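You operate a simulated robot arm through the tools that you are given. There is no shell and no other tool.

The job below is to be done with a simulated two-armed robot. You get a single attempt, and the scene is never put back.

JOB
Tension the lower belt to mark 5, using the 30 mm socket spanner.
Fine: the spanner from the belt table's ledge; loosen the lock nut first, park the spanner, turn the knob, tighten the nut; the spanner ends in its holder; leave the lower belt switched off. Set down upright: what you pick out.
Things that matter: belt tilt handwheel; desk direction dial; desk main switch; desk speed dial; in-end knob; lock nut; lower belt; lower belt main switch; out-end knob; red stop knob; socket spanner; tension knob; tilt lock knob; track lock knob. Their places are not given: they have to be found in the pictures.

The check looks at the end state, three seconds after you hand in, the way a careful person would. Anything else that was tipped, shoved, dropped, spilled or broken makes it a failure.

ROBOT AND FRAMES
Two 7-joint arms with fingered hands on one trunk that stands fixed in place. Base frame: the origin is at the foot of the trunk, x ahead of it, y to its left, z up. Readings come in cm, degrees, newtons and seconds.
The left shoulder is at [7, 16.6, 84.3], the right one opposite. With the tool pointing down near the work surface each hand reaches from about 10 to 96 cm from the base axis, measured 20 degrees to its own side. Payload 4.1 kg a hand.
The tool frame of a hand sits at the grasp point between the pads (the TCP): z along the fingers, y along the line on which they close. The tips reach 3.2 cm beyond it. The gripper opens to 10.8 cm; its body begins 3.8 cm behind the TCP. The gripper is a hand of 4 fingers: y runs from the thumb to the fingers, the wrist lies at [-1.6, -10.8, -18.6] in the tool frame, and closing takes about 1.5 s.
Orientation is that of the tool frame in the base frame, as a unit quaternion [w, x, y, z]. With the fingers straight down and the wrist toward the robot, the tool's x, y and z point along [0, 1, 0], [1, 0, 0] and [0, 0, -1] of the base frame.

CONTROLS
- The arms move only by the tool play_rows. It takes "left_motion", "right_motion" or both (then of equal length, played together; a hand with none holds still); each is one flat list of numbers, 6 for each row, row after row: the shift along the tool's x, y, z in units of 150 mm (1.0 is 150 mm), then the turn, a rotation vector about the tool's x, y, z in units of 90 degrees (1.0 is 90 degrees). In form: [x, y, z, wx, wy, wz, x, y, z, wx, wy, wz, ...]. A call has 1 to 20 rows; each row is the pose to reach, as a shift and turn from the pose commanded when the call began, along the tool's axes at that moment. "left_jaw" and "right_jaw" are, for a hand that has rows, the opening, from 0 (shut) to 1 (fully open), set as the call begins (left out, the last holds). A call with a number of a shift or a turn outside -1 to 1 is refused whole. Rows are played at 5 a second. More than 5 cm and 8.6 degrees between two rows, or a gripper value outside its range, and nothing of the call is played. A pose out of reach is approached as far as the arm can. The call stops where the force on the tool passes 90 N (or 10 N more than at its start, if that is more) or the arm is blocked; 0.2 s more then pass. Each finger travels about 4.5 cm/s and halts on what it meets, pressing with about 27 N; the grip force reading is that of the motor and also rises with nothing between the fingers. The clock runs only during rows and for 0.2 s after the last one: add rows that repeat a pose to give the fingers time. The reply holds the time, the measured pose of the TCP, the force on the tool along the base axes, the opening and the grip force, in the units named above and with some noise, with the torque about the TCP (base axes, N m) and any sound that the robot's microphone picked up.
- Cameras (640 x 400 px; columns grow to the right, rows downward): "scene" is now at [13.87, 1.31, 108.37]; the picture's right is [0.16, -0.99, 0.00], its down [-0.44, -0.07, -0.89] and it looks along [0.88, 0.14, -0.45] (base axes); focal length 260 px, centre (320, 200). "left" rides on the left gripper at [-6.4, -9.3, -13.2] in its tool frame; the picture's right is [-0.80, -0.28, 0.53], its down [0.55, -0.71, 0.45] and it looks along [0.25, 0.65, 0.72] (tool axes); focal length 247 px, centre (320, 200). "right" rides on the right gripper at [6.4, -9.3, -13.1] in its tool frame; the picture's right is [-0.80, 0.28, -0.53], its down [-0.55, -0.71, 0.45] and it looks along [-0.25, 0.65, 0.72] (tool axes); focal length 247 px, centre (320, 200).
- snapshot(camera): a new picture of that camera. It takes no simulated time.
- lift_body(by): slides the trunk up (or, below 0, down) by that many cm; the arms and the scene camera ride with it, the base frame stays. It gives what a move gives, with no picture.
- set_fingers(index, middle, ring, thumb_bend, hand): sets how far each is bent, from 0 (flat) to 100 (curled in); at 30 the hand is open as for a grip, at 70 the pads meet at the TCP. One left out holds its place. A second passes; each finger stops where it meets its share of the squeeze, and holds until it gets a number again. A gripper value or a shape takes the hand back. It gives what a move gives, with no picture; readings hold the bend of each and the force on the fingers (four entries, about 0 where the hand has none), thumb and palm.
- hand_shape(shape, hand): the hand has 4 fingers and takes this shape, open, in about a second: jaw (thumb against the fingers, like two jaws); tri (thumb and two fingers); tip (a fingertip pinch); poke (one finger out to press); point (the index stretched); flat (the hand flat); cup (the hand cupped); fist (a fist). The gripper value then closes the fingers along that shape, each until it touches; the sizes above hold for jaw. It gives what a move gives, with no picture.
- pan_tilt(pan, tilt): turns the head with the scene camera to pan (to the left, within 86 degrees either way) and tilt (down, from -29 to 69), counted from straight ahead of the robot. It gives what a move gives.
- pixel_to_xyz(camera, pixels): for up to 12 pixels [column, row] of the newest picture of that camera ("zoom" is the newest enlarged one), the place [x, y, z] in the base frame of the surface seen there, good to about 0.2 cm. It takes no simulated time.
- close_up(camera, box): a new picture of the part [left, top, right, bottom] of that camera's present view, enlarged. It takes no simulated time.
- sign_off(): hands the job in; it is judged then, once.

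Open the grippers and draw the arms clear of the work before you hand the job in, unless the task says otherwise.

The tools are called after ">>>" by a JSON object that holds its "op" and its "data". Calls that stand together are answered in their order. play_rows: Moves the arms, as the interface text tells. Its arguments: {"type":"object","properties":{"left_motion":{"type":"array","items":{"type":"number"}},"left_jaw":{"type":"number"},"right_motion":{"type":"array","items":{"type":"number"}},"right_jaw":{"type":"number"}},"required":[]} The other tools are called the same way: lift_body (by) moves the trunk up or down; hand_shape (shape, hand) gives the hand a shape; set_fingers (index, middle, ring, thumb_bend, hand) moves the fingers one by one; pan_tilt (pan, tilt) turns the head that bears the scene camera; snapshot (camera) takes a picture; pixel_to_xyz (camera, pixels) gives the place of the surface under pixels of a picture; close_up (camera, box) takes an enlarged picture of a part of a camera's view; sign_off () hands the job in.

At the start:

```text
t: 0.0
left_tcp_pos: [44.86, 50.09, 83.11]
left_tcp_rot: [0.0, 0.707, 0.707, 0.0]
left_contact_force: [-0.5, 0.0, -0.1]
left_moment: [-0.01, 0.01, 0.03]
left_grip_width: 10.74
left_grip_force: 0.0
left_shape: jaw
left_bend: [30.0, 30.0, 30.0, 30.0]
left_finger forces: [0.0, 0.0, 0.0, 0.1, 0.0, 0.0]
right_tcp_pos: [57.38, -5.52, 77.14]
right_tcp_rot: [0.0, 0.707, 0.707, 0.0]
right_contact_force: [-0.3, -0.9, -0.4]
right_moment: [0.0, 0.01, -0.04]
right_grip_width: 10.77
right_grip_force: 0.1
right_shape: jaw
right_bend: [30.0, 30.0, 30.0, 30.0]
right_finger forces: [0.1, 0.0, 0.0, 0.1, 0.0, 0.0]
trunk travel left (down, up): [-35.0, 59.0]
head pan, tilt (commanded): [9.2, 26.7]
```

scene: 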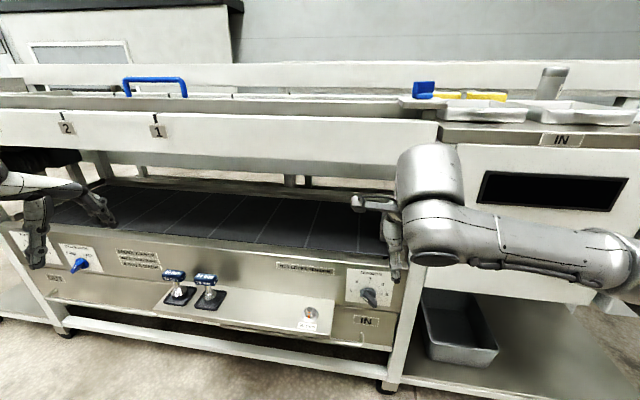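
right: 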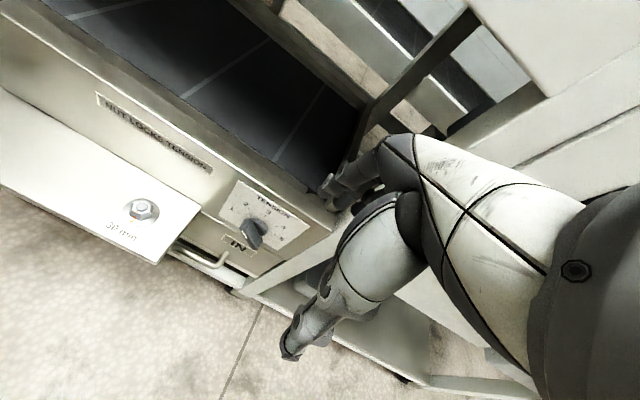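
left: 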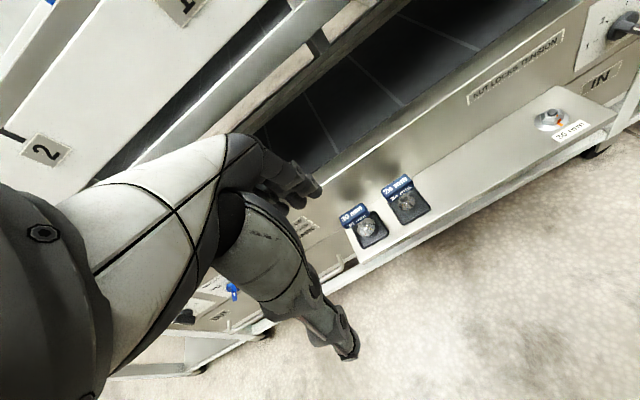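

The pictures show two blue-topped spanners at about scene (173,285) and (207,285), a nut at (311,314) and the tension knob at (369,296). I'll take enlarged pictures of these parts first.

>>> {"op": "close_up", "data": {"camera": "scene", "box": [140, 240, 260, 340]}}

>>> {"op": "close_up", "data": {"camera": "scene", "box": [260, 240, 420, 360]}}

>>> {"op": "close_up", "data": {"camera": "left", "box": [300, 140, 480, 280]}}

>>> {"op": "close_up", "data": {"camera": "right", "box": [80, 80, 320, 290]}}

```text
4.00 times, centred on (200, 290) of scene
```

zoom: 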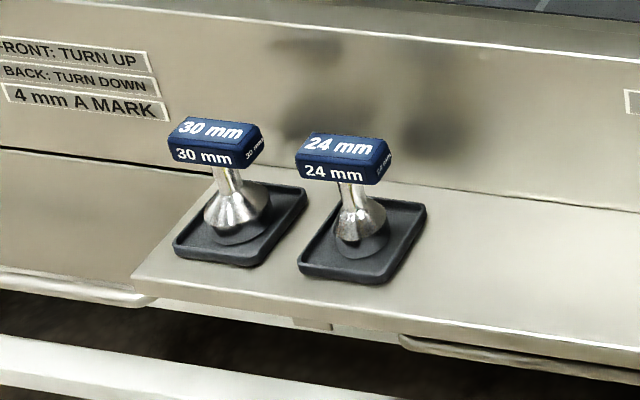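

```text
3.33 times, centred on (340, 300) of scene
```

zoom: 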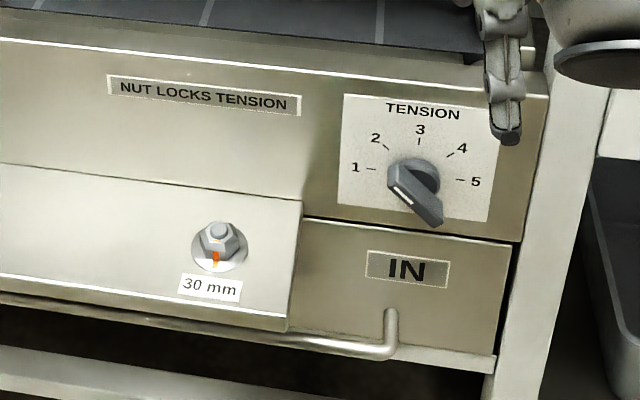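

```text
2.86 times, centred on (390, 210) of left
```

zoom: 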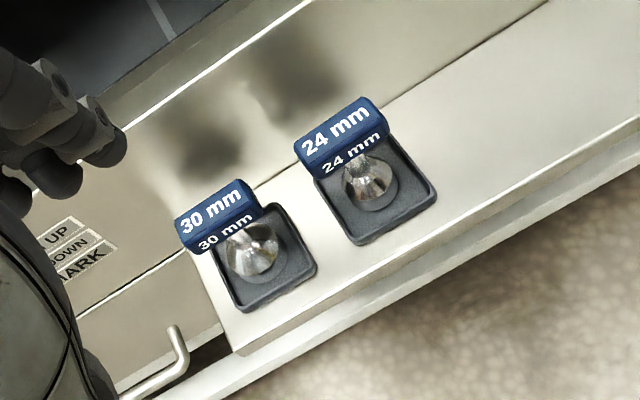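

```text
1.90 times, centred on (200, 185) of right
```

zoom: 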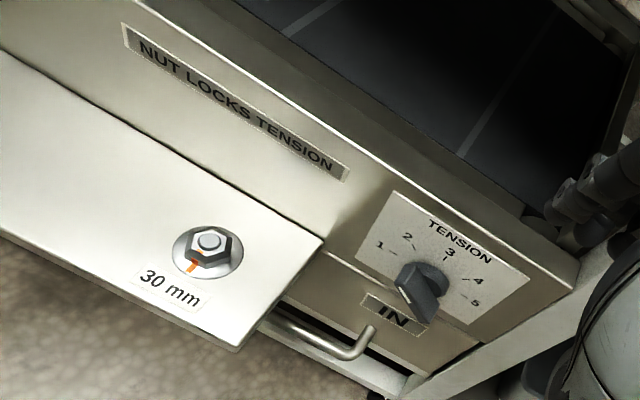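

The 30 mm spanner is the left one of the two, and the nut and tension knob sit to the right of it. I'll look down with the head to see the table in more detail, including the switches.

>>> {"op": "pan_tilt", "data": {"pan": 0, "tilt": 45}}

>>> {"op": "snapshot", "data": {"camera": "scene"}}

>>> {"op": "close_up", "data": {"camera": "scene", "box": [180, 120, 340, 220]}}

>>> {"op": "close_up", "data": {"camera": "scene", "box": [20, 80, 180, 180]}}

```text
t: 0.8
left_tcp_pos: [45.0, 50.22, 83.13]
left_tcp_rot: [0.0, 0.707, 0.707, 0.0]
left_contact_force: [0.2, 0.0, -0.4]
left_moment: [-0.02, 0.01, 0.03]
left_grip_width: 10.72
left_grip_force: 0.1
left_shape: jaw
left_bend: [30.0, 30.0, 30.0, 30.0]
left_finger forces: [0.1, 0.1, 0.0, 0.0, 0.1, 0.1]
right_tcp_pos: [57.43, -5.54, 77.12]
right_tcp_rot: [0.0, 0.708, 0.707, 0.0]
right_contact_force: [0.9, -0.8, 0.2]
right_moment: [0.02, 0.02, -0.01]
right_grip_width: 10.76
right_grip_force: 0.0
right_shape: jaw
right_bend: [30.0, 30.0, 30.0, 30.0]
right_finger forces: [0.0, 0.0, 0.1, 0.1, 0.0, 0.0]
trunk travel left (down, up): [-35.0, 59.0]
head pan, tilt (commanded): [0.0, 45.0]
```

```text
taken
```

scene: 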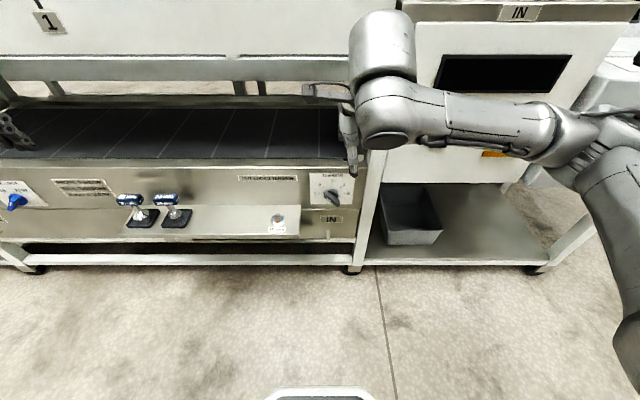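

```text
4.00 times, centred on (260, 170) of scene
```

zoom: 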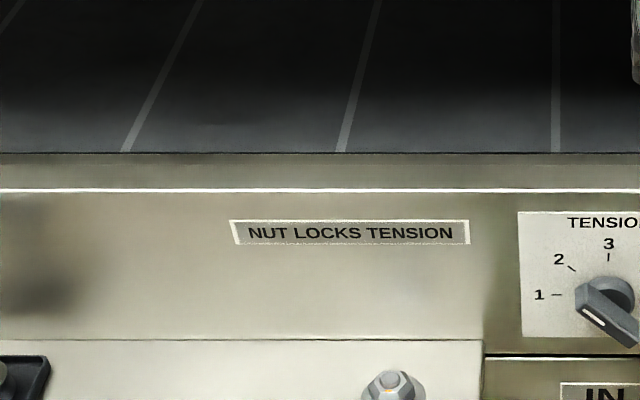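

```text
4.00 times, centred on (100, 130) of scene
```

zoom: 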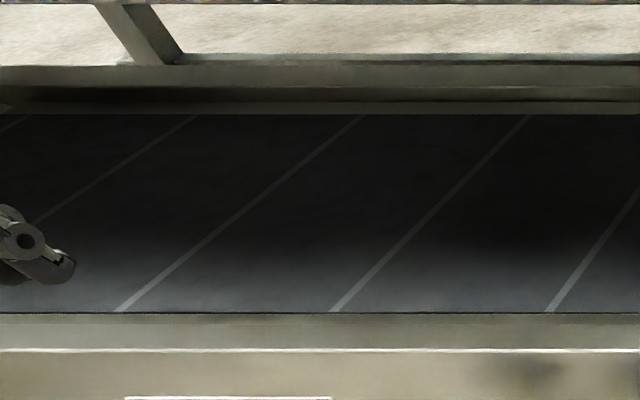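

>>> {"op": "close_up", "data": {"camera": "scene", "box": [290, 165, 370, 215]}}

>>> {"op": "close_up", "data": {"camera": "scene", "box": [240, 180, 320, 250]}}

>>> {"op": "close_up", "data": {"camera": "scene", "box": [110, 180, 200, 240]}}

>>> {"op": "close_up", "data": {"camera": "scene", "box": [0, 165, 120, 240]}}

```text
8.00 times, centred on (330, 190) of scene
```

zoom: 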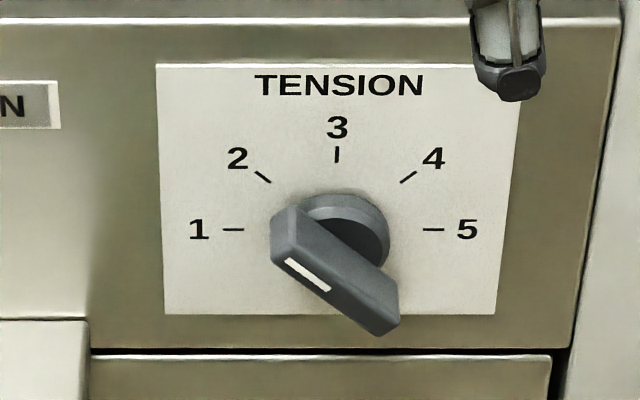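

```text
5.71 times, centred on (280, 215) of scene
```

zoom: 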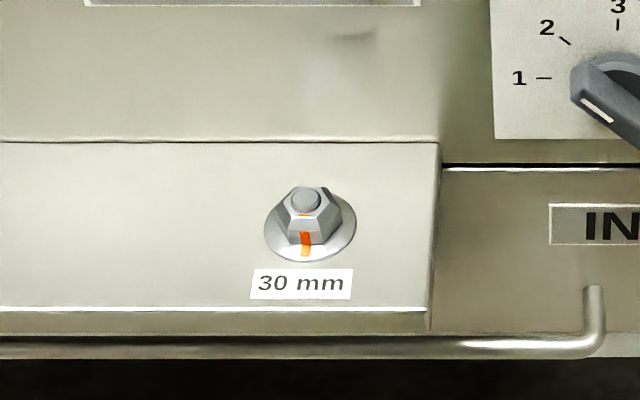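

```text
6.67 times, centred on (155, 210) of scene
```

zoom: 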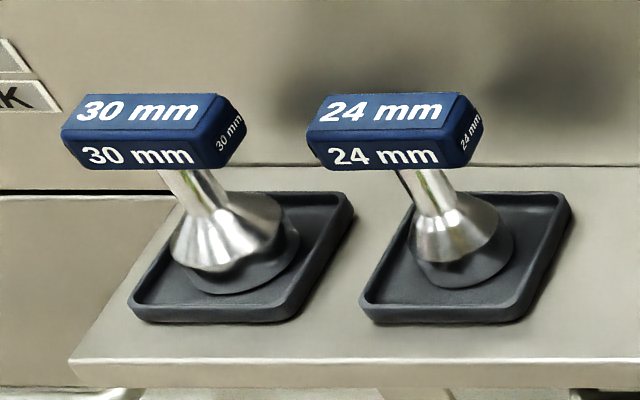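

```text
5.33 times, centred on (60, 202) of scene
```

zoom: 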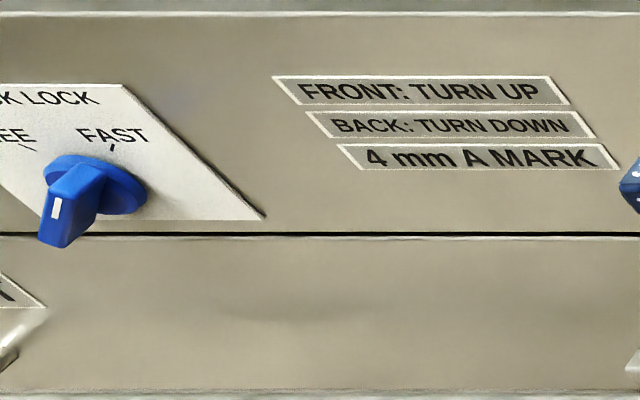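

The knob's white-striped end points up-left, at about mark 2; the nut's orange stripe lines up with its washer, so it is tight. I'll now measure places on the spanner, starting with the zoomed view.

>>> {"op": "close_up", "data": {"camera": "scene", "box": [110, 180, 200, 240]}}

>>> {"op": "pixel_to_xyz", "data": {"camera": "zoom", "pixels": [[83, 98], [212, 97], [70, 132], [205, 143], [74, 156], [212, 165], [200, 190], [225, 235], [245, 280], [137, 320], [290, 320], [345, 200]]}}

>>> {"op": "pixel_to_xyz", "data": {"camera": "zoom", "pixels": [[325, 98], [452, 97], [310, 128], [450, 140], [440, 200], [455, 240], [365, 320], [520, 320], [570, 200], [90, 355], [250, 345], [240, 120]]}}

```text
6.67 times, centred on (155, 210) of scene
```

zoom: 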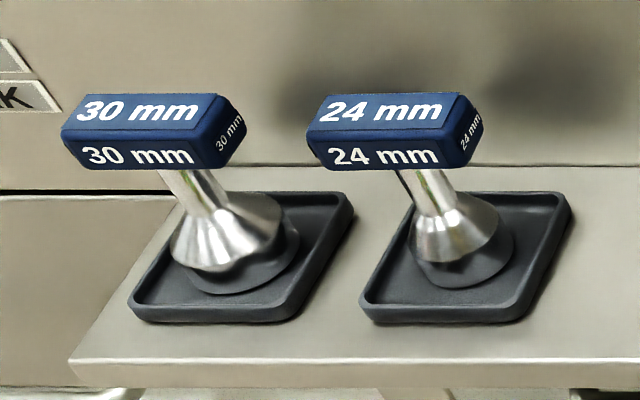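

```text
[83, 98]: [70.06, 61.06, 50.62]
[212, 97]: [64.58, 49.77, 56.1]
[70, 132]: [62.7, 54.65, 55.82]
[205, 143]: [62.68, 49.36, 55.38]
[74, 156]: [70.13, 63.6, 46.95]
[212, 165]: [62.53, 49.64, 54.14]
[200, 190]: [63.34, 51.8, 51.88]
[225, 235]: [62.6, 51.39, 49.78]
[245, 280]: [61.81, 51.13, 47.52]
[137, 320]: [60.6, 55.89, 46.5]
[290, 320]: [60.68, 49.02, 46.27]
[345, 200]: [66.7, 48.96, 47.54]
```

```text
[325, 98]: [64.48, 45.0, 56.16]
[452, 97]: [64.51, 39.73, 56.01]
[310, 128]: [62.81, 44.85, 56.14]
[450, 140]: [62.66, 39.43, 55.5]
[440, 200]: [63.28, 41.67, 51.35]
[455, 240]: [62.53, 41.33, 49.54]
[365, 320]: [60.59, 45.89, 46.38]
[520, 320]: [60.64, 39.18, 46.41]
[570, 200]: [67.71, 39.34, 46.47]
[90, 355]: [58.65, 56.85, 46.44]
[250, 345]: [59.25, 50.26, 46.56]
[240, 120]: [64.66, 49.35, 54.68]
```

The 30 mm handle bar spans about x 62.5–64.6, y 49.4–54.8, z 54–56, so it runs along y with its axis near (63.6, 52.1). Next I measure the nut and the tension knob.

>>> {"op": "close_up", "data": {"camera": "scene", "box": [255, 195, 305, 240]}}

>>> {"op": "pixel_to_xyz", "data": {"camera": "zoom", "pixels": [[320, 130], [300, 150], [320, 180], [340, 160], [260, 200], [380, 200], [320, 250], [320, 270], [230, 180], [420, 180], [320, 300], [150, 150]]}}

>>> {"op": "snapshot", "data": {"camera": "right"}}

```text
8.89 times, centred on (280, 218) of scene
```

zoom: 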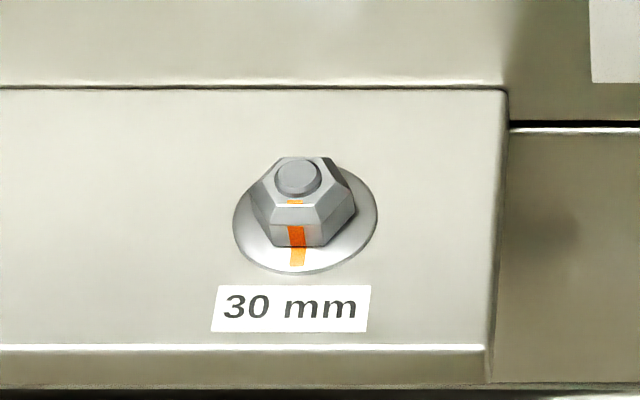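

```text
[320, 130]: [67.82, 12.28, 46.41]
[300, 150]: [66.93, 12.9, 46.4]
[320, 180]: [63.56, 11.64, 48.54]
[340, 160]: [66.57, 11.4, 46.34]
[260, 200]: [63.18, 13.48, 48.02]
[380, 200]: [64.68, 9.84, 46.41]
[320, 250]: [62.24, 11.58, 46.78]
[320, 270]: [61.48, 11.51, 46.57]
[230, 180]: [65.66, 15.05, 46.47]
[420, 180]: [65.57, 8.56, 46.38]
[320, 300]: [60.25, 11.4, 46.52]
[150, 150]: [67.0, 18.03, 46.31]
```

```text
taken
```

right: 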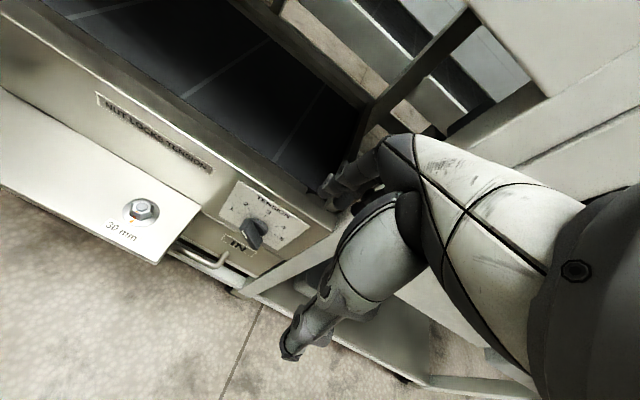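

I'll refine the nut's centre with points on the washer edges and the bolt top, and zoom the knob next.

>>> {"op": "pixel_to_xyz", "data": {"camera": "zoom", "pixels": [[238, 225], [372, 220], [305, 270], [297, 176], [282, 176], [312, 176], [297, 163], [297, 188], [255, 190], [345, 190], [272, 215], [330, 212]]}}

>>> {"op": "close_up", "data": {"camera": "scene", "box": [300, 165, 360, 215]}}

```text
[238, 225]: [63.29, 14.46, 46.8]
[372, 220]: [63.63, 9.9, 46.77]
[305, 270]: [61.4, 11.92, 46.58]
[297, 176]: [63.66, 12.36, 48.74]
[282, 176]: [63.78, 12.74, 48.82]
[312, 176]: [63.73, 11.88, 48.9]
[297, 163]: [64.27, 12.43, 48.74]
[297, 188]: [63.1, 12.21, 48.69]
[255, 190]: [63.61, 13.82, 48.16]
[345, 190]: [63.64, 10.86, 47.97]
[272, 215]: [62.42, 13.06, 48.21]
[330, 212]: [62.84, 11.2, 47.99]
```

```text
8.00 times, centred on (330, 190) of scene
```

zoom: 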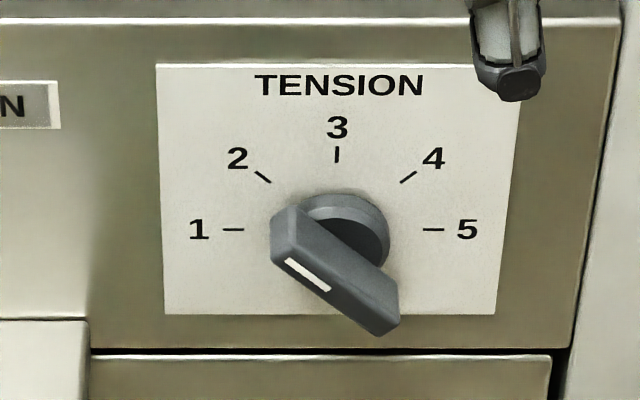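

The nut's centre comes out near (63.7, 12.2) with the top at about z 48.8. Now the knob points.

>>> {"op": "pixel_to_xyz", "data": {"camera": "zoom", "pixels": [[233, 229], [433, 229], [337, 154], [320, 205], [372, 225], [290, 212], [275, 245], [308, 275], [380, 330], [392, 295], [340, 255], [360, 290]]}}

>>> {"op": "close_up", "data": {"camera": "right", "box": [200, 170, 300, 260]}}

```text
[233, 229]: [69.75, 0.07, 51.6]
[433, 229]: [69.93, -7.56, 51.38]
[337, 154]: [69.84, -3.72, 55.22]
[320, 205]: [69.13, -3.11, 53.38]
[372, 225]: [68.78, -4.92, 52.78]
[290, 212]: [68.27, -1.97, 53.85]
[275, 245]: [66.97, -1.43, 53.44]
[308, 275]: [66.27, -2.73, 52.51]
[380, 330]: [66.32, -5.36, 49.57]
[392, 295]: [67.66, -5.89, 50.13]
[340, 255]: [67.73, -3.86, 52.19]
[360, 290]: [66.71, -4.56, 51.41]
```

```text
4.44 times, centred on (250, 215) of right
```

zoom: 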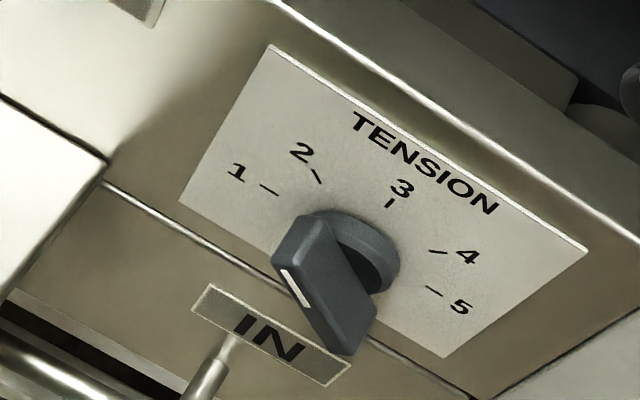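

The knob's axis is near (y −3.75, z 51.5), the panel at x≈69.85, and the bar's front at x≈66.2. Before moving, I pan left to find the lower belt's main switch and check that it is off.

>>> {"op": "pan_tilt", "data": {"pan": 45, "tilt": 35}}

>>> {"op": "snapshot", "data": {"camera": "scene"}}

```text
t: 1.9
left_tcp_pos: [44.97, 50.27, 83.19]
left_tcp_rot: [0.0, 0.707, 0.707, 0.0]
left_contact_force: [0.6, 0.3, -0.3]
left_moment: [0.07, 0.03, -0.01]
left_grip_width: 10.75
left_grip_force: 0.1
left_shape: jaw
left_bend: [30.0, 30.0, 30.0, 30.0]
left_finger forces: [0.1, 0.1, 0.0, 0.0, 0.1, 0.0]
right_tcp_pos: [57.37, -5.52, 77.19]
right_tcp_rot: [0.0, 0.707, 0.707, 0.0]
right_contact_force: [0.1, -0.5, 0.4]
right_moment: [0.03, -0.04, 0.0]
right_grip_width: 10.77
right_grip_force: 0.1
right_shape: jaw
right_bend: [30.0, 30.0, 30.0, 30.0]
right_finger forces: [0.0, 0.0, 0.1, 0.1, 0.0, 0.1]
trunk travel left (down, up): [-35.0, 59.0]
head pan, tilt (commanded): [45.0, 35.0]
```

```text
taken
```

scene: 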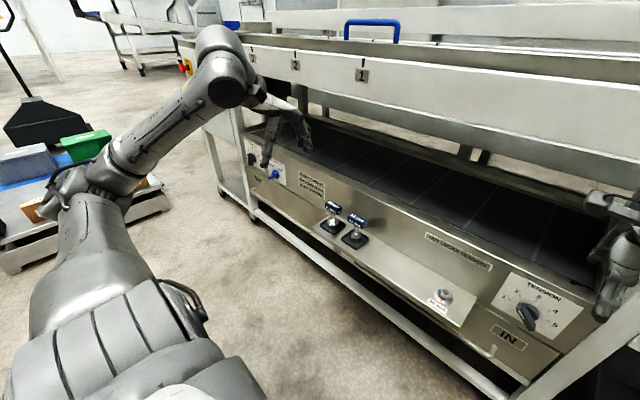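

>>> {"op": "close_up", "data": {"camera": "scene", "box": [160, 40, 260, 110]}}

>>> {"op": "close_up", "data": {"camera": "scene", "box": [220, 120, 340, 220]}}

>>> {"op": "close_up", "data": {"camera": "scene", "box": [290, 180, 400, 260]}}

```text
5.71 times, centred on (210, 75) of scene
```

zoom: 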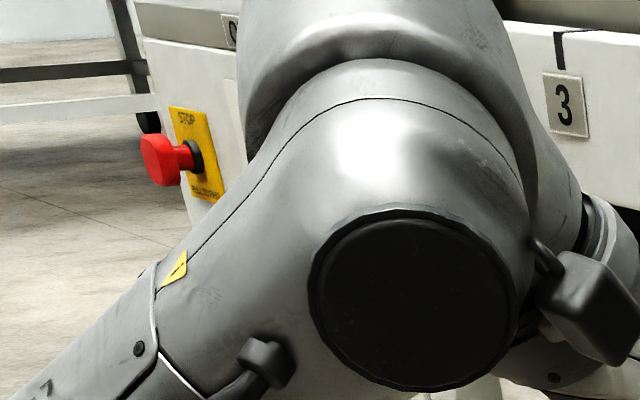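

```text
4.00 times, centred on (280, 170) of scene
```

zoom: 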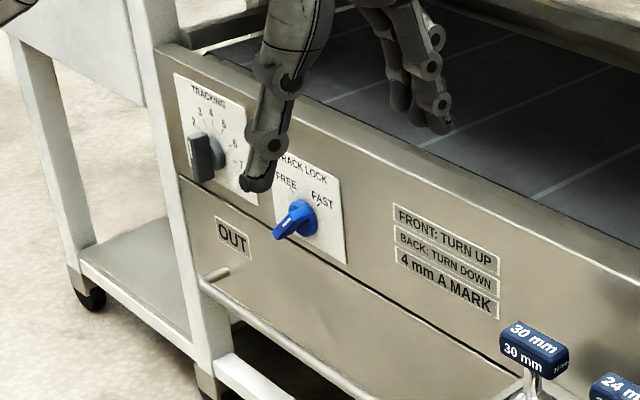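

```text
5.00 times, centred on (345, 220) of scene
```

zoom: 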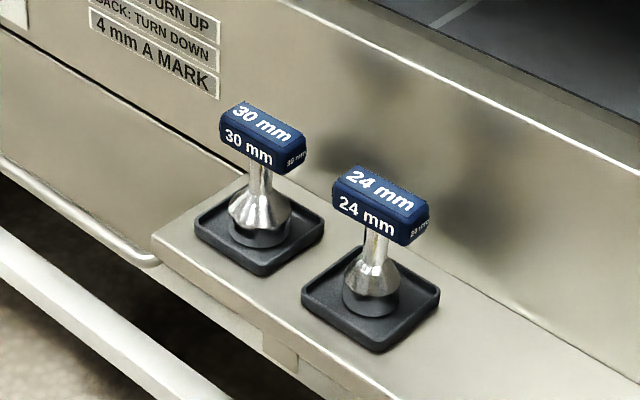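

The tracking knob and track lock are on the left, but no main switch is visible there. I'll look to the right.

>>> {"op": "pan_tilt", "data": {"pan": -40, "tilt": 30}}

>>> {"op": "snapshot", "data": {"camera": "scene"}}

>>> {"op": "pan_tilt", "data": {"pan": 70, "tilt": 20}}

>>> {"op": "snapshot", "data": {"camera": "scene"}}

```text
t: 3.5
left_tcp_pos: [45.0, 50.15, 83.23]
left_tcp_rot: [0.0, 0.707, 0.707, 0.001]
left_contact_force: [0.4, -0.1, -0.9]
left_moment: [-0.02, -0.01, 0.02]
left_grip_width: 10.74
left_grip_force: 0.1
left_shape: jaw
left_bend: [30.0, 30.0, 30.0, 30.0]
left_finger forces: [0.1, 0.0, 0.1, 0.0, 0.0, 0.0]
right_tcp_pos: [57.31, -5.51, 77.13]
right_tcp_rot: [0.0, 0.707, 0.707, 0.0]
right_contact_force: [0.0, -0.2, 0.2]
right_moment: [-0.01, 0.0, 0.02]
right_grip_width: 10.76
right_grip_force: 0.0
right_shape: jaw
right_bend: [30.0, 30.0, 30.0, 30.0]
right_finger forces: [0.1, 0.0, 0.0, 0.0, 0.1, 0.0]
trunk travel left (down, up): [-35.0, 59.0]
head pan, tilt (commanded): [-40.0, 30.0]
```

```text
taken
```

scene: 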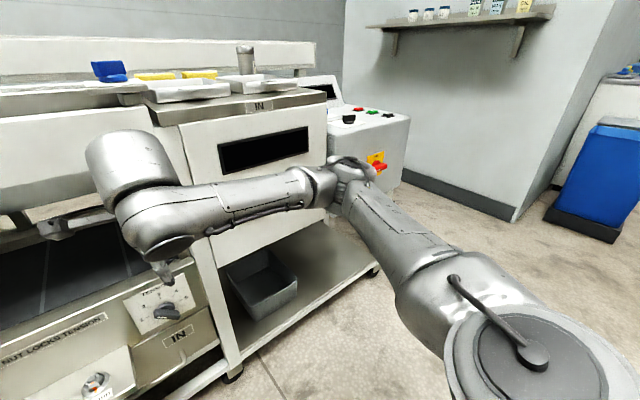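

```text
t: 5.4
left_tcp_pos: [44.94, 50.2, 83.16]
left_tcp_rot: [0.0, 0.708, 0.707, 0.0]
left_contact_force: [0.2, -0.2, 0.0]
left_moment: [-0.03, 0.01, 0.0]
left_grip_width: 10.74
left_grip_force: 0.1
left_shape: jaw
left_bend: [30.0, 30.0, 30.0, 30.0]
left_finger forces: [0.0, 0.0, 0.0, 0.0, 0.0, 0.0]
right_tcp_pos: [57.38, -5.57, 77.14]
right_tcp_rot: [0.0, 0.707, 0.707, -0.001]
right_contact_force: [0.2, 0.0, -0.3]
right_moment: [0.01, 0.01, 0.0]
right_grip_width: 10.77
right_grip_force: 0.0
right_shape: jaw
right_bend: [30.0, 30.0, 30.0, 30.0]
right_finger forces: [0.1, 0.0, 0.0, 0.0, 0.0, 0.0]
trunk travel left (down, up): [-35.0, 59.0]
head pan, tilt (commanded): [70.0, 20.0]
```

```text
taken
```

scene: 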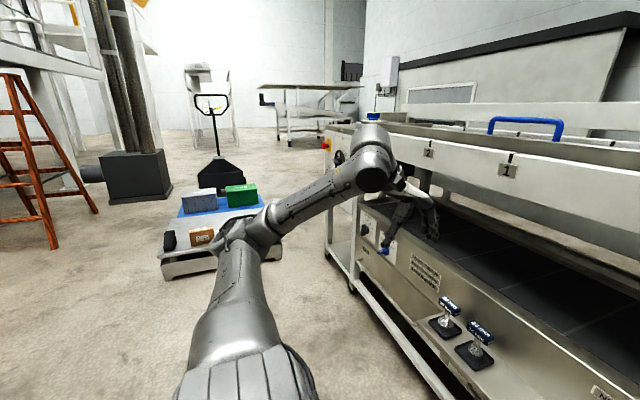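

A control desk is visible at the right (scene around (370,125) with a red/yellow switch at (378,162)). I'll look at it enlarged.

>>> {"op": "pan_tilt", "data": {"pan": -40, "tilt": 30}}

>>> {"op": "close_up", "data": {"camera": "scene", "box": [310, 90, 430, 190]}}

>>> {"op": "close_up", "data": {"camera": "scene", "box": [0, 160, 200, 290]}}

```text
t: 7.3
left_tcp_pos: [44.88, 50.17, 83.11]
left_tcp_rot: [-0.001, 0.707, 0.707, -0.001]
left_contact_force: [0.0, 0.3, -0.3]
left_moment: [-0.01, -0.02, 0.01]
left_grip_width: 10.71
left_grip_force: 0.1
left_shape: jaw
left_bend: [30.0, 30.0, 30.0, 30.0]
left_finger forces: [0.1, 0.0, 0.1, 0.1, 0.1, 0.1]
right_tcp_pos: [57.37, -5.55, 77.13]
right_tcp_rot: [0.0, 0.708, 0.707, 0.0]
right_contact_force: [-0.1, -0.8, -0.4]
right_moment: [-0.02, 0.03, -0.01]
right_grip_width: 10.74
right_grip_force: 0.0
right_shape: jaw
right_bend: [30.0, 30.0, 30.0, 30.0]
right_finger forces: [0.0, 0.0, 0.0, 0.1, 0.1, 0.0]
trunk travel left (down, up): [-35.0, 59.0]
head pan, tilt (commanded): [-40.0, 30.0]
```

```text
4.00 times, centred on (370, 140) of scene
```

zoom: 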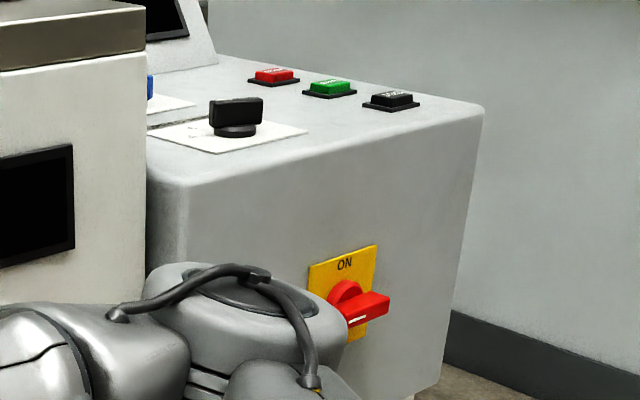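

```text
3.08 times, centred on (100, 225) of scene
```

zoom: 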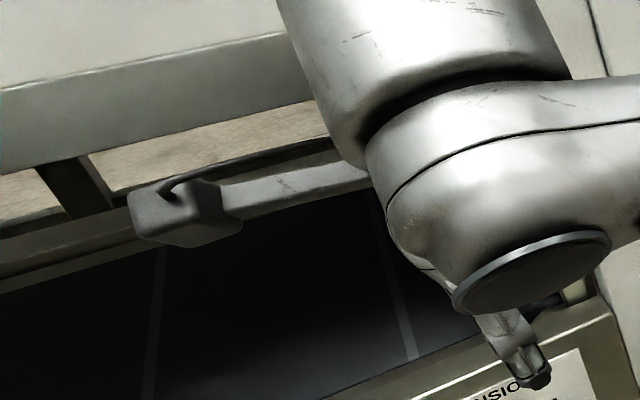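

The desk main switch at the right is the red handle, lying horizontal beside ON, i.e. off; I will leave it alone. Now I turn the head back to the work area and measure the table's front edge above the ledge.

>>> {"op": "pan_tilt", "data": {"pan": 20, "tilt": 40}}

>>> {"op": "snapshot", "data": {"camera": "scene"}}

```text
t: 8.6
left_tcp_pos: [44.88, 50.26, 83.14]
left_tcp_rot: [-0.001, 0.707, 0.707, 0.0]
left_contact_force: [0.6, 0.2, 0.4]
left_moment: [0.02, 0.03, 0.02]
left_grip_width: 10.77
left_grip_force: 0.1
left_shape: jaw
left_bend: [30.0, 30.0, 30.0, 30.0]
left_finger forces: [0.1, 0.0, 0.0, 0.0, 0.0, 0.1]
right_tcp_pos: [57.41, -5.48, 77.2]
right_tcp_rot: [0.0, 0.707, 0.707, 0.0]
right_contact_force: [-0.8, 0.6, -0.1]
right_moment: [-0.01, -0.02, -0.04]
right_grip_width: 10.76
right_grip_force: 0.1
right_shape: jaw
right_bend: [30.0, 30.0, 30.0, 30.0]
right_finger forces: [0.0, 0.0, 0.0, 0.1, 0.1, 0.0]
trunk travel left (down, up): [-35.0, 59.0]
head pan, tilt (commanded): [20.0, 40.0]
```

```text
taken
```

scene: 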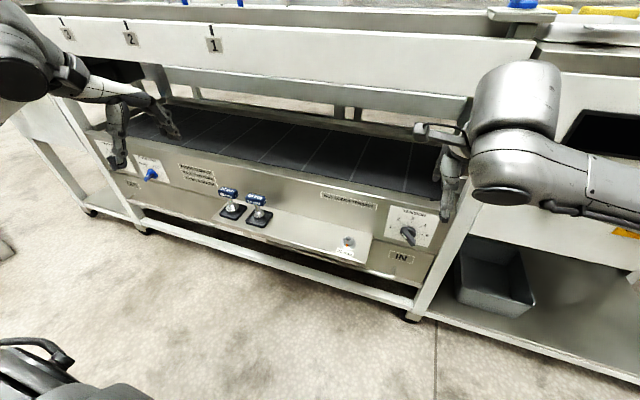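

>>> {"op": "pixel_to_xyz", "data": {"camera": "scene", "pixels": [[230, 168], [230, 162], [300, 178], [300, 172], [370, 190], [370, 200], [300, 195], [350, 172], [230, 55], [390, 70], [430, 190], [340, 215]]}}

>>> {"op": "close_up", "data": {"camera": "scene", "box": [180, 140, 320, 260]}}

```text
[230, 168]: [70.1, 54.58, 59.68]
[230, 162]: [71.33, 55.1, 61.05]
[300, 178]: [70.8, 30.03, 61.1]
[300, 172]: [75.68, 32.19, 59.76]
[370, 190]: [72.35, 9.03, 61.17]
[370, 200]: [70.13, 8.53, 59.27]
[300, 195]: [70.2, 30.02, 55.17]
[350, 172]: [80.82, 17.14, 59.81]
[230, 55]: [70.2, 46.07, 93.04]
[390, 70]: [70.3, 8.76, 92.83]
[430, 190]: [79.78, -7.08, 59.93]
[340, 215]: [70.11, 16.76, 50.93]
```

```text
3.33 times, centred on (250, 200) of scene
```

zoom: 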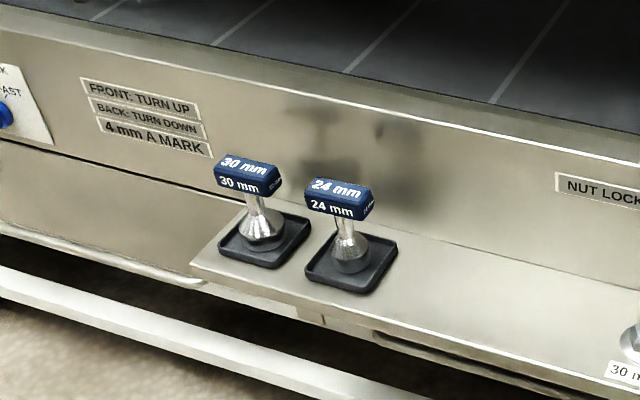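

The front panel is at x≈70.2 up to z≈61, so I need a narrow opening near it. I move the left hand to (57, 52, 72) with the opening at 0.5 and draw the right hand back and to the right.

>>> {"op": "play_rows", "data": {"left_motion": [0.02, 0.13, 0.12, 0, 0, 0, 0.04, 0.27, 0.25, 0, 0, 0, 0.06, 0.4, 0.37, 0, 0, 0, 0.085, 0.54, 0.49, 0, 0, 0, 0.105, 0.67, 0.62, 0, 0, 0, 0.127, 0.807, 0.74, 0, 0, 0, 0.127, 0.807, 0.74, 0, 0, 0], "left_jaw": 0.5, "right_motion": [-0.11, -0.11, 0, 0, 0, 0, -0.22, -0.22, 0, 0, 0, 0, -0.33, -0.33, 0, 0, 0, 0, -0.44, -0.44, 0, 0, 0, 0, -0.55, -0.55, 0, 0, 0, 0, -0.66, -0.66, 0, 0, 0, 0, -0.66, -0.66, 0, 0, 0, 0]}}

>>> {"op": "snapshot", "data": {"camera": "left"}}

>>> {"op": "snapshot", "data": {"camera": "scene"}}

```text
t: 10.2
left_tcp_pos: [56.73, 52.09, 71.96]
left_tcp_rot: [-0.001, 0.707, 0.707, 0.0]
left_contact_force: [0.1, -0.3, 0.4]
left_moment: [-0.03, 0.02, 0.01]
left_grip_width: 5.43
left_grip_force: 0.1
left_shape: jaw
left_bend: [74.0, 45.0, 42.0, 71.0]
left_finger forces: [0.1, 0.0, 0.0, 0.0, 0.0, 0.1]
right_tcp_pos: [51.46, -14.55, 78.07]
right_tcp_rot: [0.0, 0.707, 0.707, -0.001]
right_contact_force: [0.2, 0.3, 0.4]
right_moment: [0.01, 0.0, -0.02]
right_grip_width: 10.74
right_grip_force: 0.3
right_shape: jaw
right_bend: [30.0, 30.0, 30.0, 30.0]
right_finger forces: [0.0, 0.1, 0.0, 0.1, 0.0, 0.0]
right hand out of reach, approached as far as the arm can: row 4, 5, 6, 7
trunk travel left (down, up): [-35.0, 59.0]
head pan, tilt (commanded): [20.0, 40.0]
```

```text
taken
```

left: 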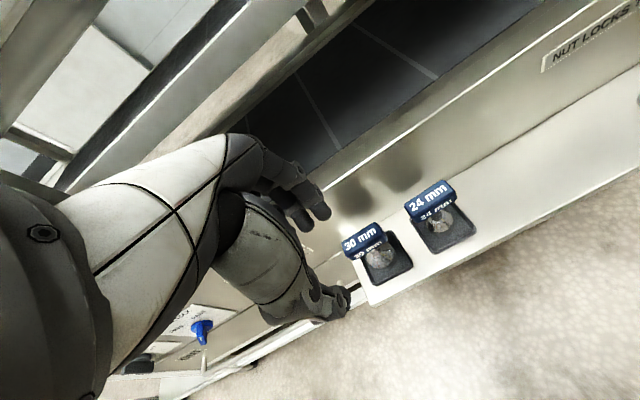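

```text
taken
```

scene: 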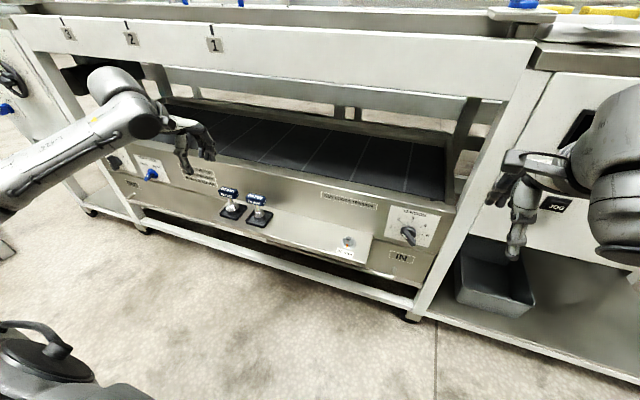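

Left hand is at (56.7, 52.1, 72). I zoom in on the hand's shape in both views before lowering.

>>> {"op": "close_up", "data": {"camera": "scene", "box": [140, 90, 290, 230]}}

>>> {"op": "close_up", "data": {"camera": "left", "box": [220, 120, 480, 330]}}

>>> {"op": "close_up", "data": {"camera": "scene", "box": [460, 60, 640, 260]}}

```text
2.86 times, centred on (215, 160) of scene
```

zoom: 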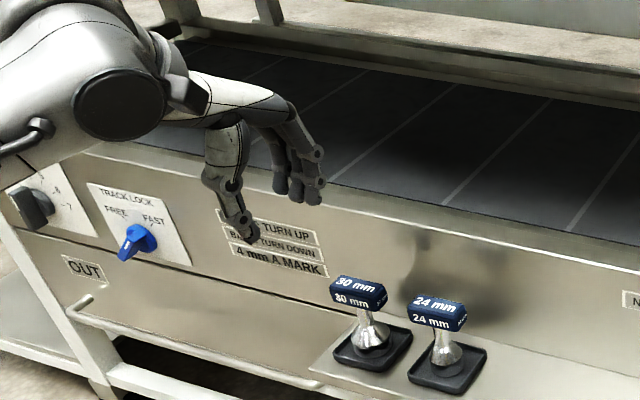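

```text
1.90 times, centred on (350, 225) of left
```

zoom: 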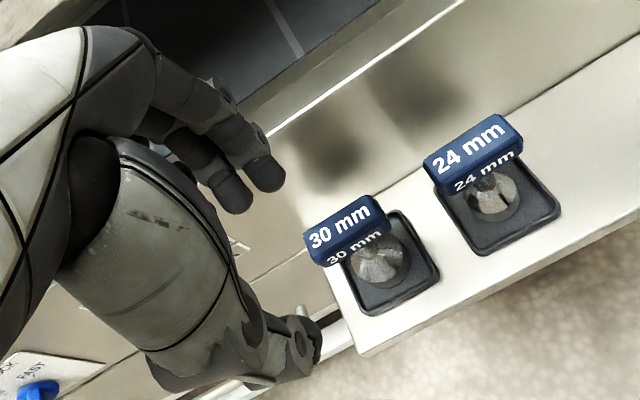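

```text
2.00 times, centred on (550, 160) of scene
```

zoom: 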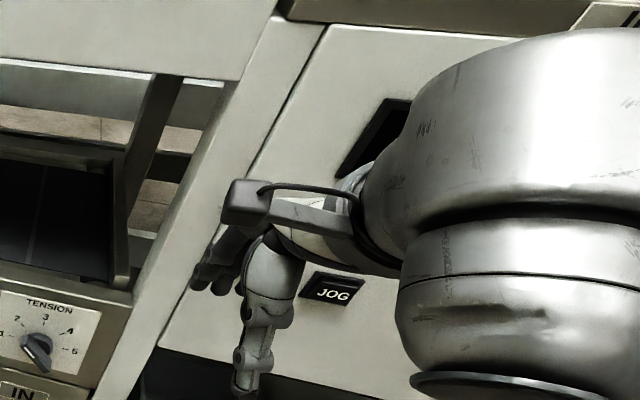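

The fingers sit on the far side and thumb on the near side, as wanted. I move over the spanner to (63.6, 52.1, 65) and look again.

>>> {"op": "play_rows", "data": {"left_motion": [0, 0.15, 0.1, 0, 0, 0, 0, 0.3, 0.2, 0, 0, 0, 0, 0.458, 0.3, 0, 0, 0, 0, 0.458, 0.46, 0, 0, 0, 0, 0.458, 0.46, 0, 0, 0], "left_jaw": 0.5}}

>>> {"op": "snapshot", "data": {"camera": "left"}}

>>> {"op": "close_up", "data": {"camera": "scene", "box": [140, 90, 290, 230]}}

```text
t: 11.4
left_tcp_pos: [63.84, 52.05, 65.12]
left_tcp_rot: [0.001, 0.708, 0.707, -0.001]
left_contact_force: [-0.3, 0.0, -0.6]
left_moment: [0.01, -0.01, 0.02]
left_grip_width: 5.41
left_grip_force: 0.1
left_shape: jaw
left_bend: [74.0, 45.0, 42.0, 71.0]
left_finger forces: [0.0, 0.0, 0.0, 0.0, 0.0, 0.0]
right_tcp_pos: [51.63, -14.67, 77.89]
right_tcp_rot: [0.0, 0.707, 0.707, 0.0]
right_contact_force: [0.1, 0.5, -0.2]
right_moment: [0.0, 0.04, -0.01]
right_grip_width: 10.78
right_grip_force: 0.1
right_shape: jaw
right_bend: [30.0, 30.0, 30.0, 30.0]
right_finger forces: [0.0, 0.0, 0.0, 0.1, 0.0, 0.0]
trunk travel left (down, up): [-35.0, 59.0]
head pan, tilt (commanded): [20.0, 40.0]
```

```text
taken
```

left: 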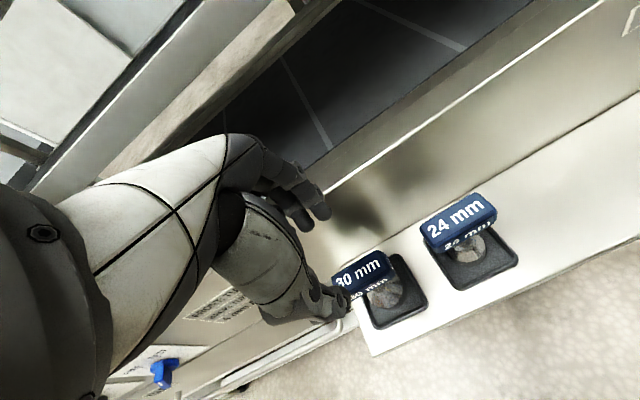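

```text
2.86 times, centred on (215, 160) of scene
```

zoom: 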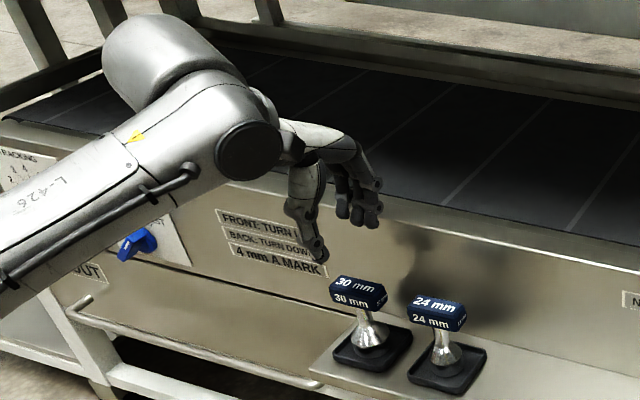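

I query the places of the finger and thumb tips at left-camera pixels (318,210), (302,222), (335,308), and handle points, to check the alignment.

>>> {"op": "pixel_to_xyz", "data": {"camera": "left", "pixels": [[318, 210], [302, 222], [338, 308], [318, 295], [305, 190], [265, 160], [360, 268], [378, 258], [345, 295], [300, 300], [285, 165], [380, 280]]}}

>>> {"op": "close_up", "data": {"camera": "left", "box": [240, 130, 440, 350]}}

```text
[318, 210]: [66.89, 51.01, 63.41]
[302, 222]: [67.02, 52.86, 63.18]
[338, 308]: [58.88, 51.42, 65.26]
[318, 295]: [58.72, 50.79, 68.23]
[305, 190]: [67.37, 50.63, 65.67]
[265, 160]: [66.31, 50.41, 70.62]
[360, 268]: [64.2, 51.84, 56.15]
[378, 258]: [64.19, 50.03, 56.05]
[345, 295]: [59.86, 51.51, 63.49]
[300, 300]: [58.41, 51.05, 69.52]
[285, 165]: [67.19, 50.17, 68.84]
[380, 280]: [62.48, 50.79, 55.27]
```

```text
1.82 times, centred on (340, 240) of left
```

zoom: 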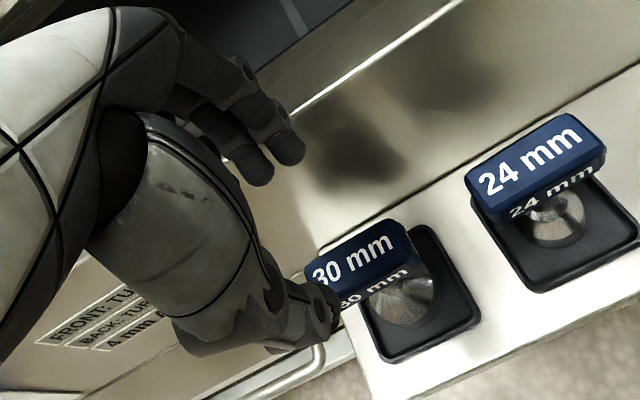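

The thumb tip is at x≈59–60 and the finger tips at x≈67, straddling the bar (62.5–64.6), and the outer side of the fingers clears the panel at 70. I lower straight down to z≈55.5.

>>> {"op": "play_rows", "data": {"left_motion": [0, -0.01, 0.13, 0, 0, 0, 0, -0.012, 0.26, 0, 0, 0, 0, -0.012, 0.39, 0, 0, 0, 0, -0.012, 0.52, 0, 0, 0, 0, -0.012, 0.64, 0, 0, 0, 0, -0.012, 0.64, 0, 0, 0], "left_jaw": 0.5}}

>>> {"op": "snapshot", "data": {"camera": "left"}}

>>> {"op": "close_up", "data": {"camera": "scene", "box": [160, 120, 290, 240]}}

```text
t: 12.8
left_tcp_pos: [63.65, 52.04, 55.51]
left_tcp_rot: [0.0, 0.707, 0.707, -0.001]
left_contact_force: [-5.1, 0.0, 0.1]
left_moment: [0.01, -0.14, 0.06]
left_grip_width: 5.3
left_grip_force: 0.0
left_shape: jaw
left_bend: [74.0, 47.0, 42.0, 71.0]
left_finger forces: [0.0, 4.7, 0.1, 0.0, 0.0, 0.0]
right_tcp_pos: [51.47, -14.71, 77.94]
right_tcp_rot: [0.0, 0.707, 0.707, 0.0]
right_contact_force: [-0.5, -0.7, 0.6]
right_moment: [0.0, 0.0, -0.01]
right_grip_width: 10.76
right_grip_force: 0.1
right_shape: jaw
right_bend: [30.0, 30.0, 30.0, 30.0]
right_finger forces: [0.1, 0.0, 0.0, 0.1, 0.0, 0.0]
trunk travel left (down, up): [-35.0, 59.0]
head pan, tilt (commanded): [20.0, 40.0]
```

```text
taken
```

left: 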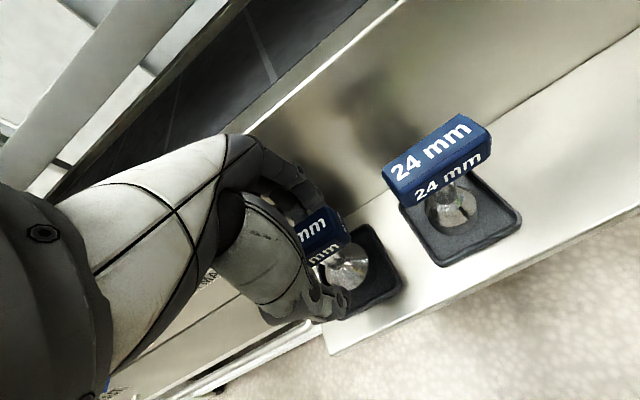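

```text
3.33 times, centred on (225, 180) of scene
```

zoom: 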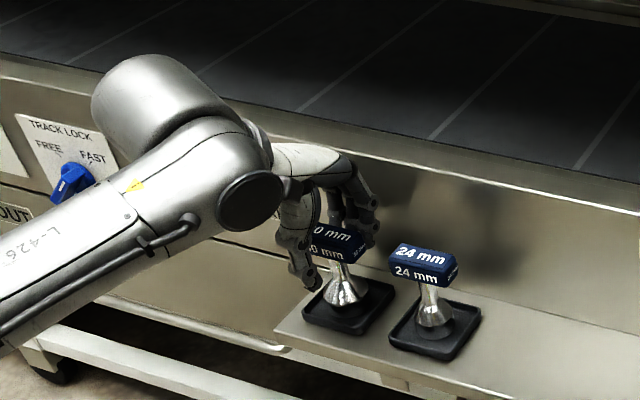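

A light 5 N touch on the middle finger, toward −x, means its back brushes the panel; that will lessen on closing. I close the hand on the handle and wait 2 s.

>>> {"op": "play_rows", "data": {"left_motion": [0, 0, 0, 0, 0, 0, 0, 0, 0, 0, 0, 0, 0, 0, 0, 0, 0, 0, 0, 0, 0, 0, 0, 0, 0, 0, 0, 0, 0, 0, 0, 0, 0, 0, 0, 0, 0, 0, 0, 0, 0, 0, 0, 0, 0, 0, 0, 0], "left_jaw": 0}}

>>> {"op": "snapshot", "data": {"camera": "left"}}

>>> {"op": "close_up", "data": {"camera": "scene", "box": [160, 120, 290, 240]}}

```text
t: 14.6
left_tcp_pos: [63.72, 51.93, 55.47]
left_tcp_rot: [0.0, 0.707, 0.707, 0.001]
left_contact_force: [0.3, -1.1, -1.0]
left_moment: [-0.01, 0.02, -0.01]
left_grip_width: 1.81
left_grip_force: 26.9
left_shape: jaw
left_bend: [72.0, 56.0, 58.0, 74.0]
left_finger forces: [15.7, 1.0, 3.2, 0.1, 22.9, 0.1]
right_tcp_pos: [51.56, -14.6, 77.94]
right_tcp_rot: [-0.001, 0.707, 0.707, -0.001]
right_contact_force: [0.4, -0.1, -0.3]
right_moment: [-0.01, -0.01, 0.02]
right_grip_width: 10.74
right_grip_force: 0.0
right_shape: jaw
right_bend: [30.0, 30.0, 30.0, 30.0]
right_finger forces: [0.0, 0.0, 0.0, 0.1, 0.0, 0.0]
trunk travel left (down, up): [-35.0, 59.0]
head pan, tilt (commanded): [20.0, 40.0]
```

```text
taken
```

left: 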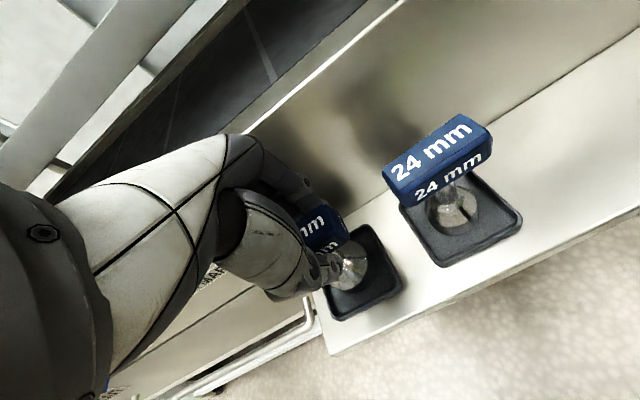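

```text
3.33 times, centred on (225, 180) of scene
```

zoom: 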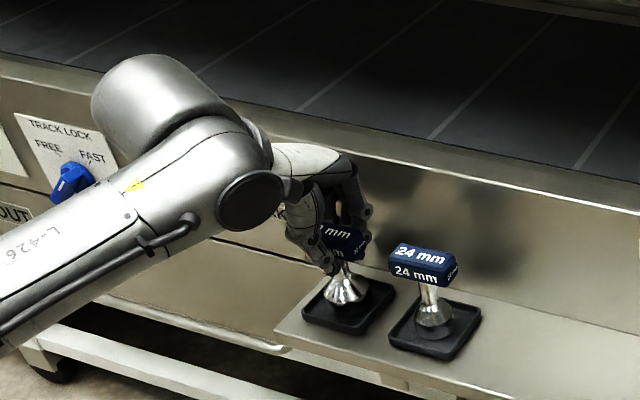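

The grip reads 1.8 cm and 27 N on the bar. I lift straight up 6 cm slowly and check that the spanner comes along.

>>> {"op": "play_rows", "data": {"left_motion": [0, 0, -0.06, 0, 0, 0, 0, 0, -0.12, 0, 0, 0, 0, 0, -0.2, 0, 0, 0, 0, 0, -0.3, 0, 0, 0, 0, 0, -0.4, 0, 0, 0, 0, 0, -0.4, 0, 0, 0]}}

>>> {"op": "snapshot", "data": {"camera": "left"}}

>>> {"op": "close_up", "data": {"camera": "scene", "box": [160, 110, 290, 240]}}

```text
t: 16.0
left_tcp_pos: [63.75, 52.07, 61.53]
left_tcp_rot: [0.0, 0.708, 0.707, 0.0]
left_contact_force: [0.4, 1.1, -2.4]
left_moment: [-0.01, 0.01, 0.01]
left_grip_width: 1.8
left_grip_force: 26.5
left_shape: jaw
left_bend: [72.0, 56.0, 58.0, 74.0]
left_finger forces: [15.8, 0.8, 3.2, 0.0, 22.8, 0.0]
right_tcp_pos: [51.62, -14.68, 78.08]
right_tcp_rot: [-0.001, 0.707, 0.707, -0.001]
right_contact_force: [0.2, 1.0, 0.6]
right_moment: [0.0, 0.01, 0.02]
right_grip_width: 10.76
right_grip_force: 0.0
right_shape: jaw
right_bend: [30.0, 30.0, 30.0, 30.0]
right_finger forces: [0.1, 0.1, 0.1, 0.0, 0.0, 0.1]
trunk travel left (down, up): [-35.0, 59.0]
head pan, tilt (commanded): [20.0, 40.0]
```

```text
taken
```

left: 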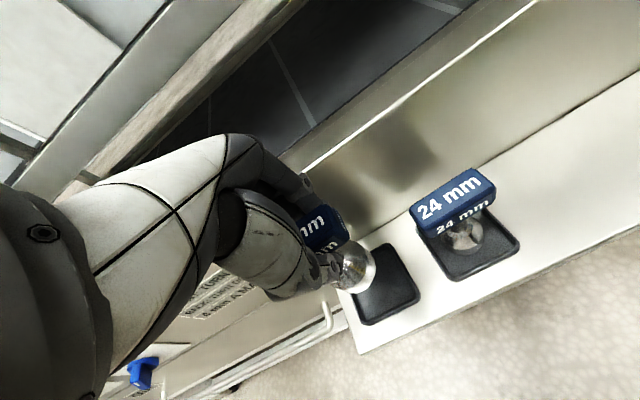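

```text
3.08 times, centred on (225, 175) of scene
```

zoom: 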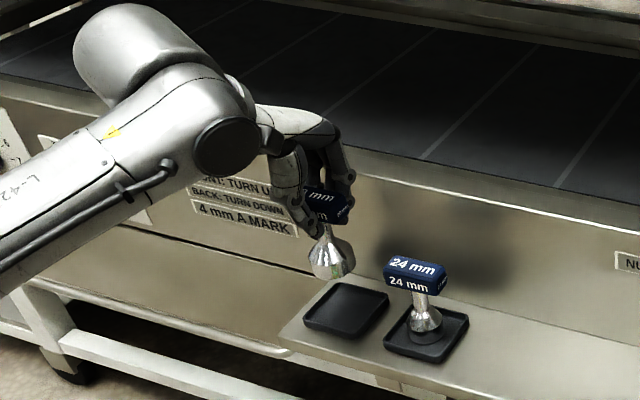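

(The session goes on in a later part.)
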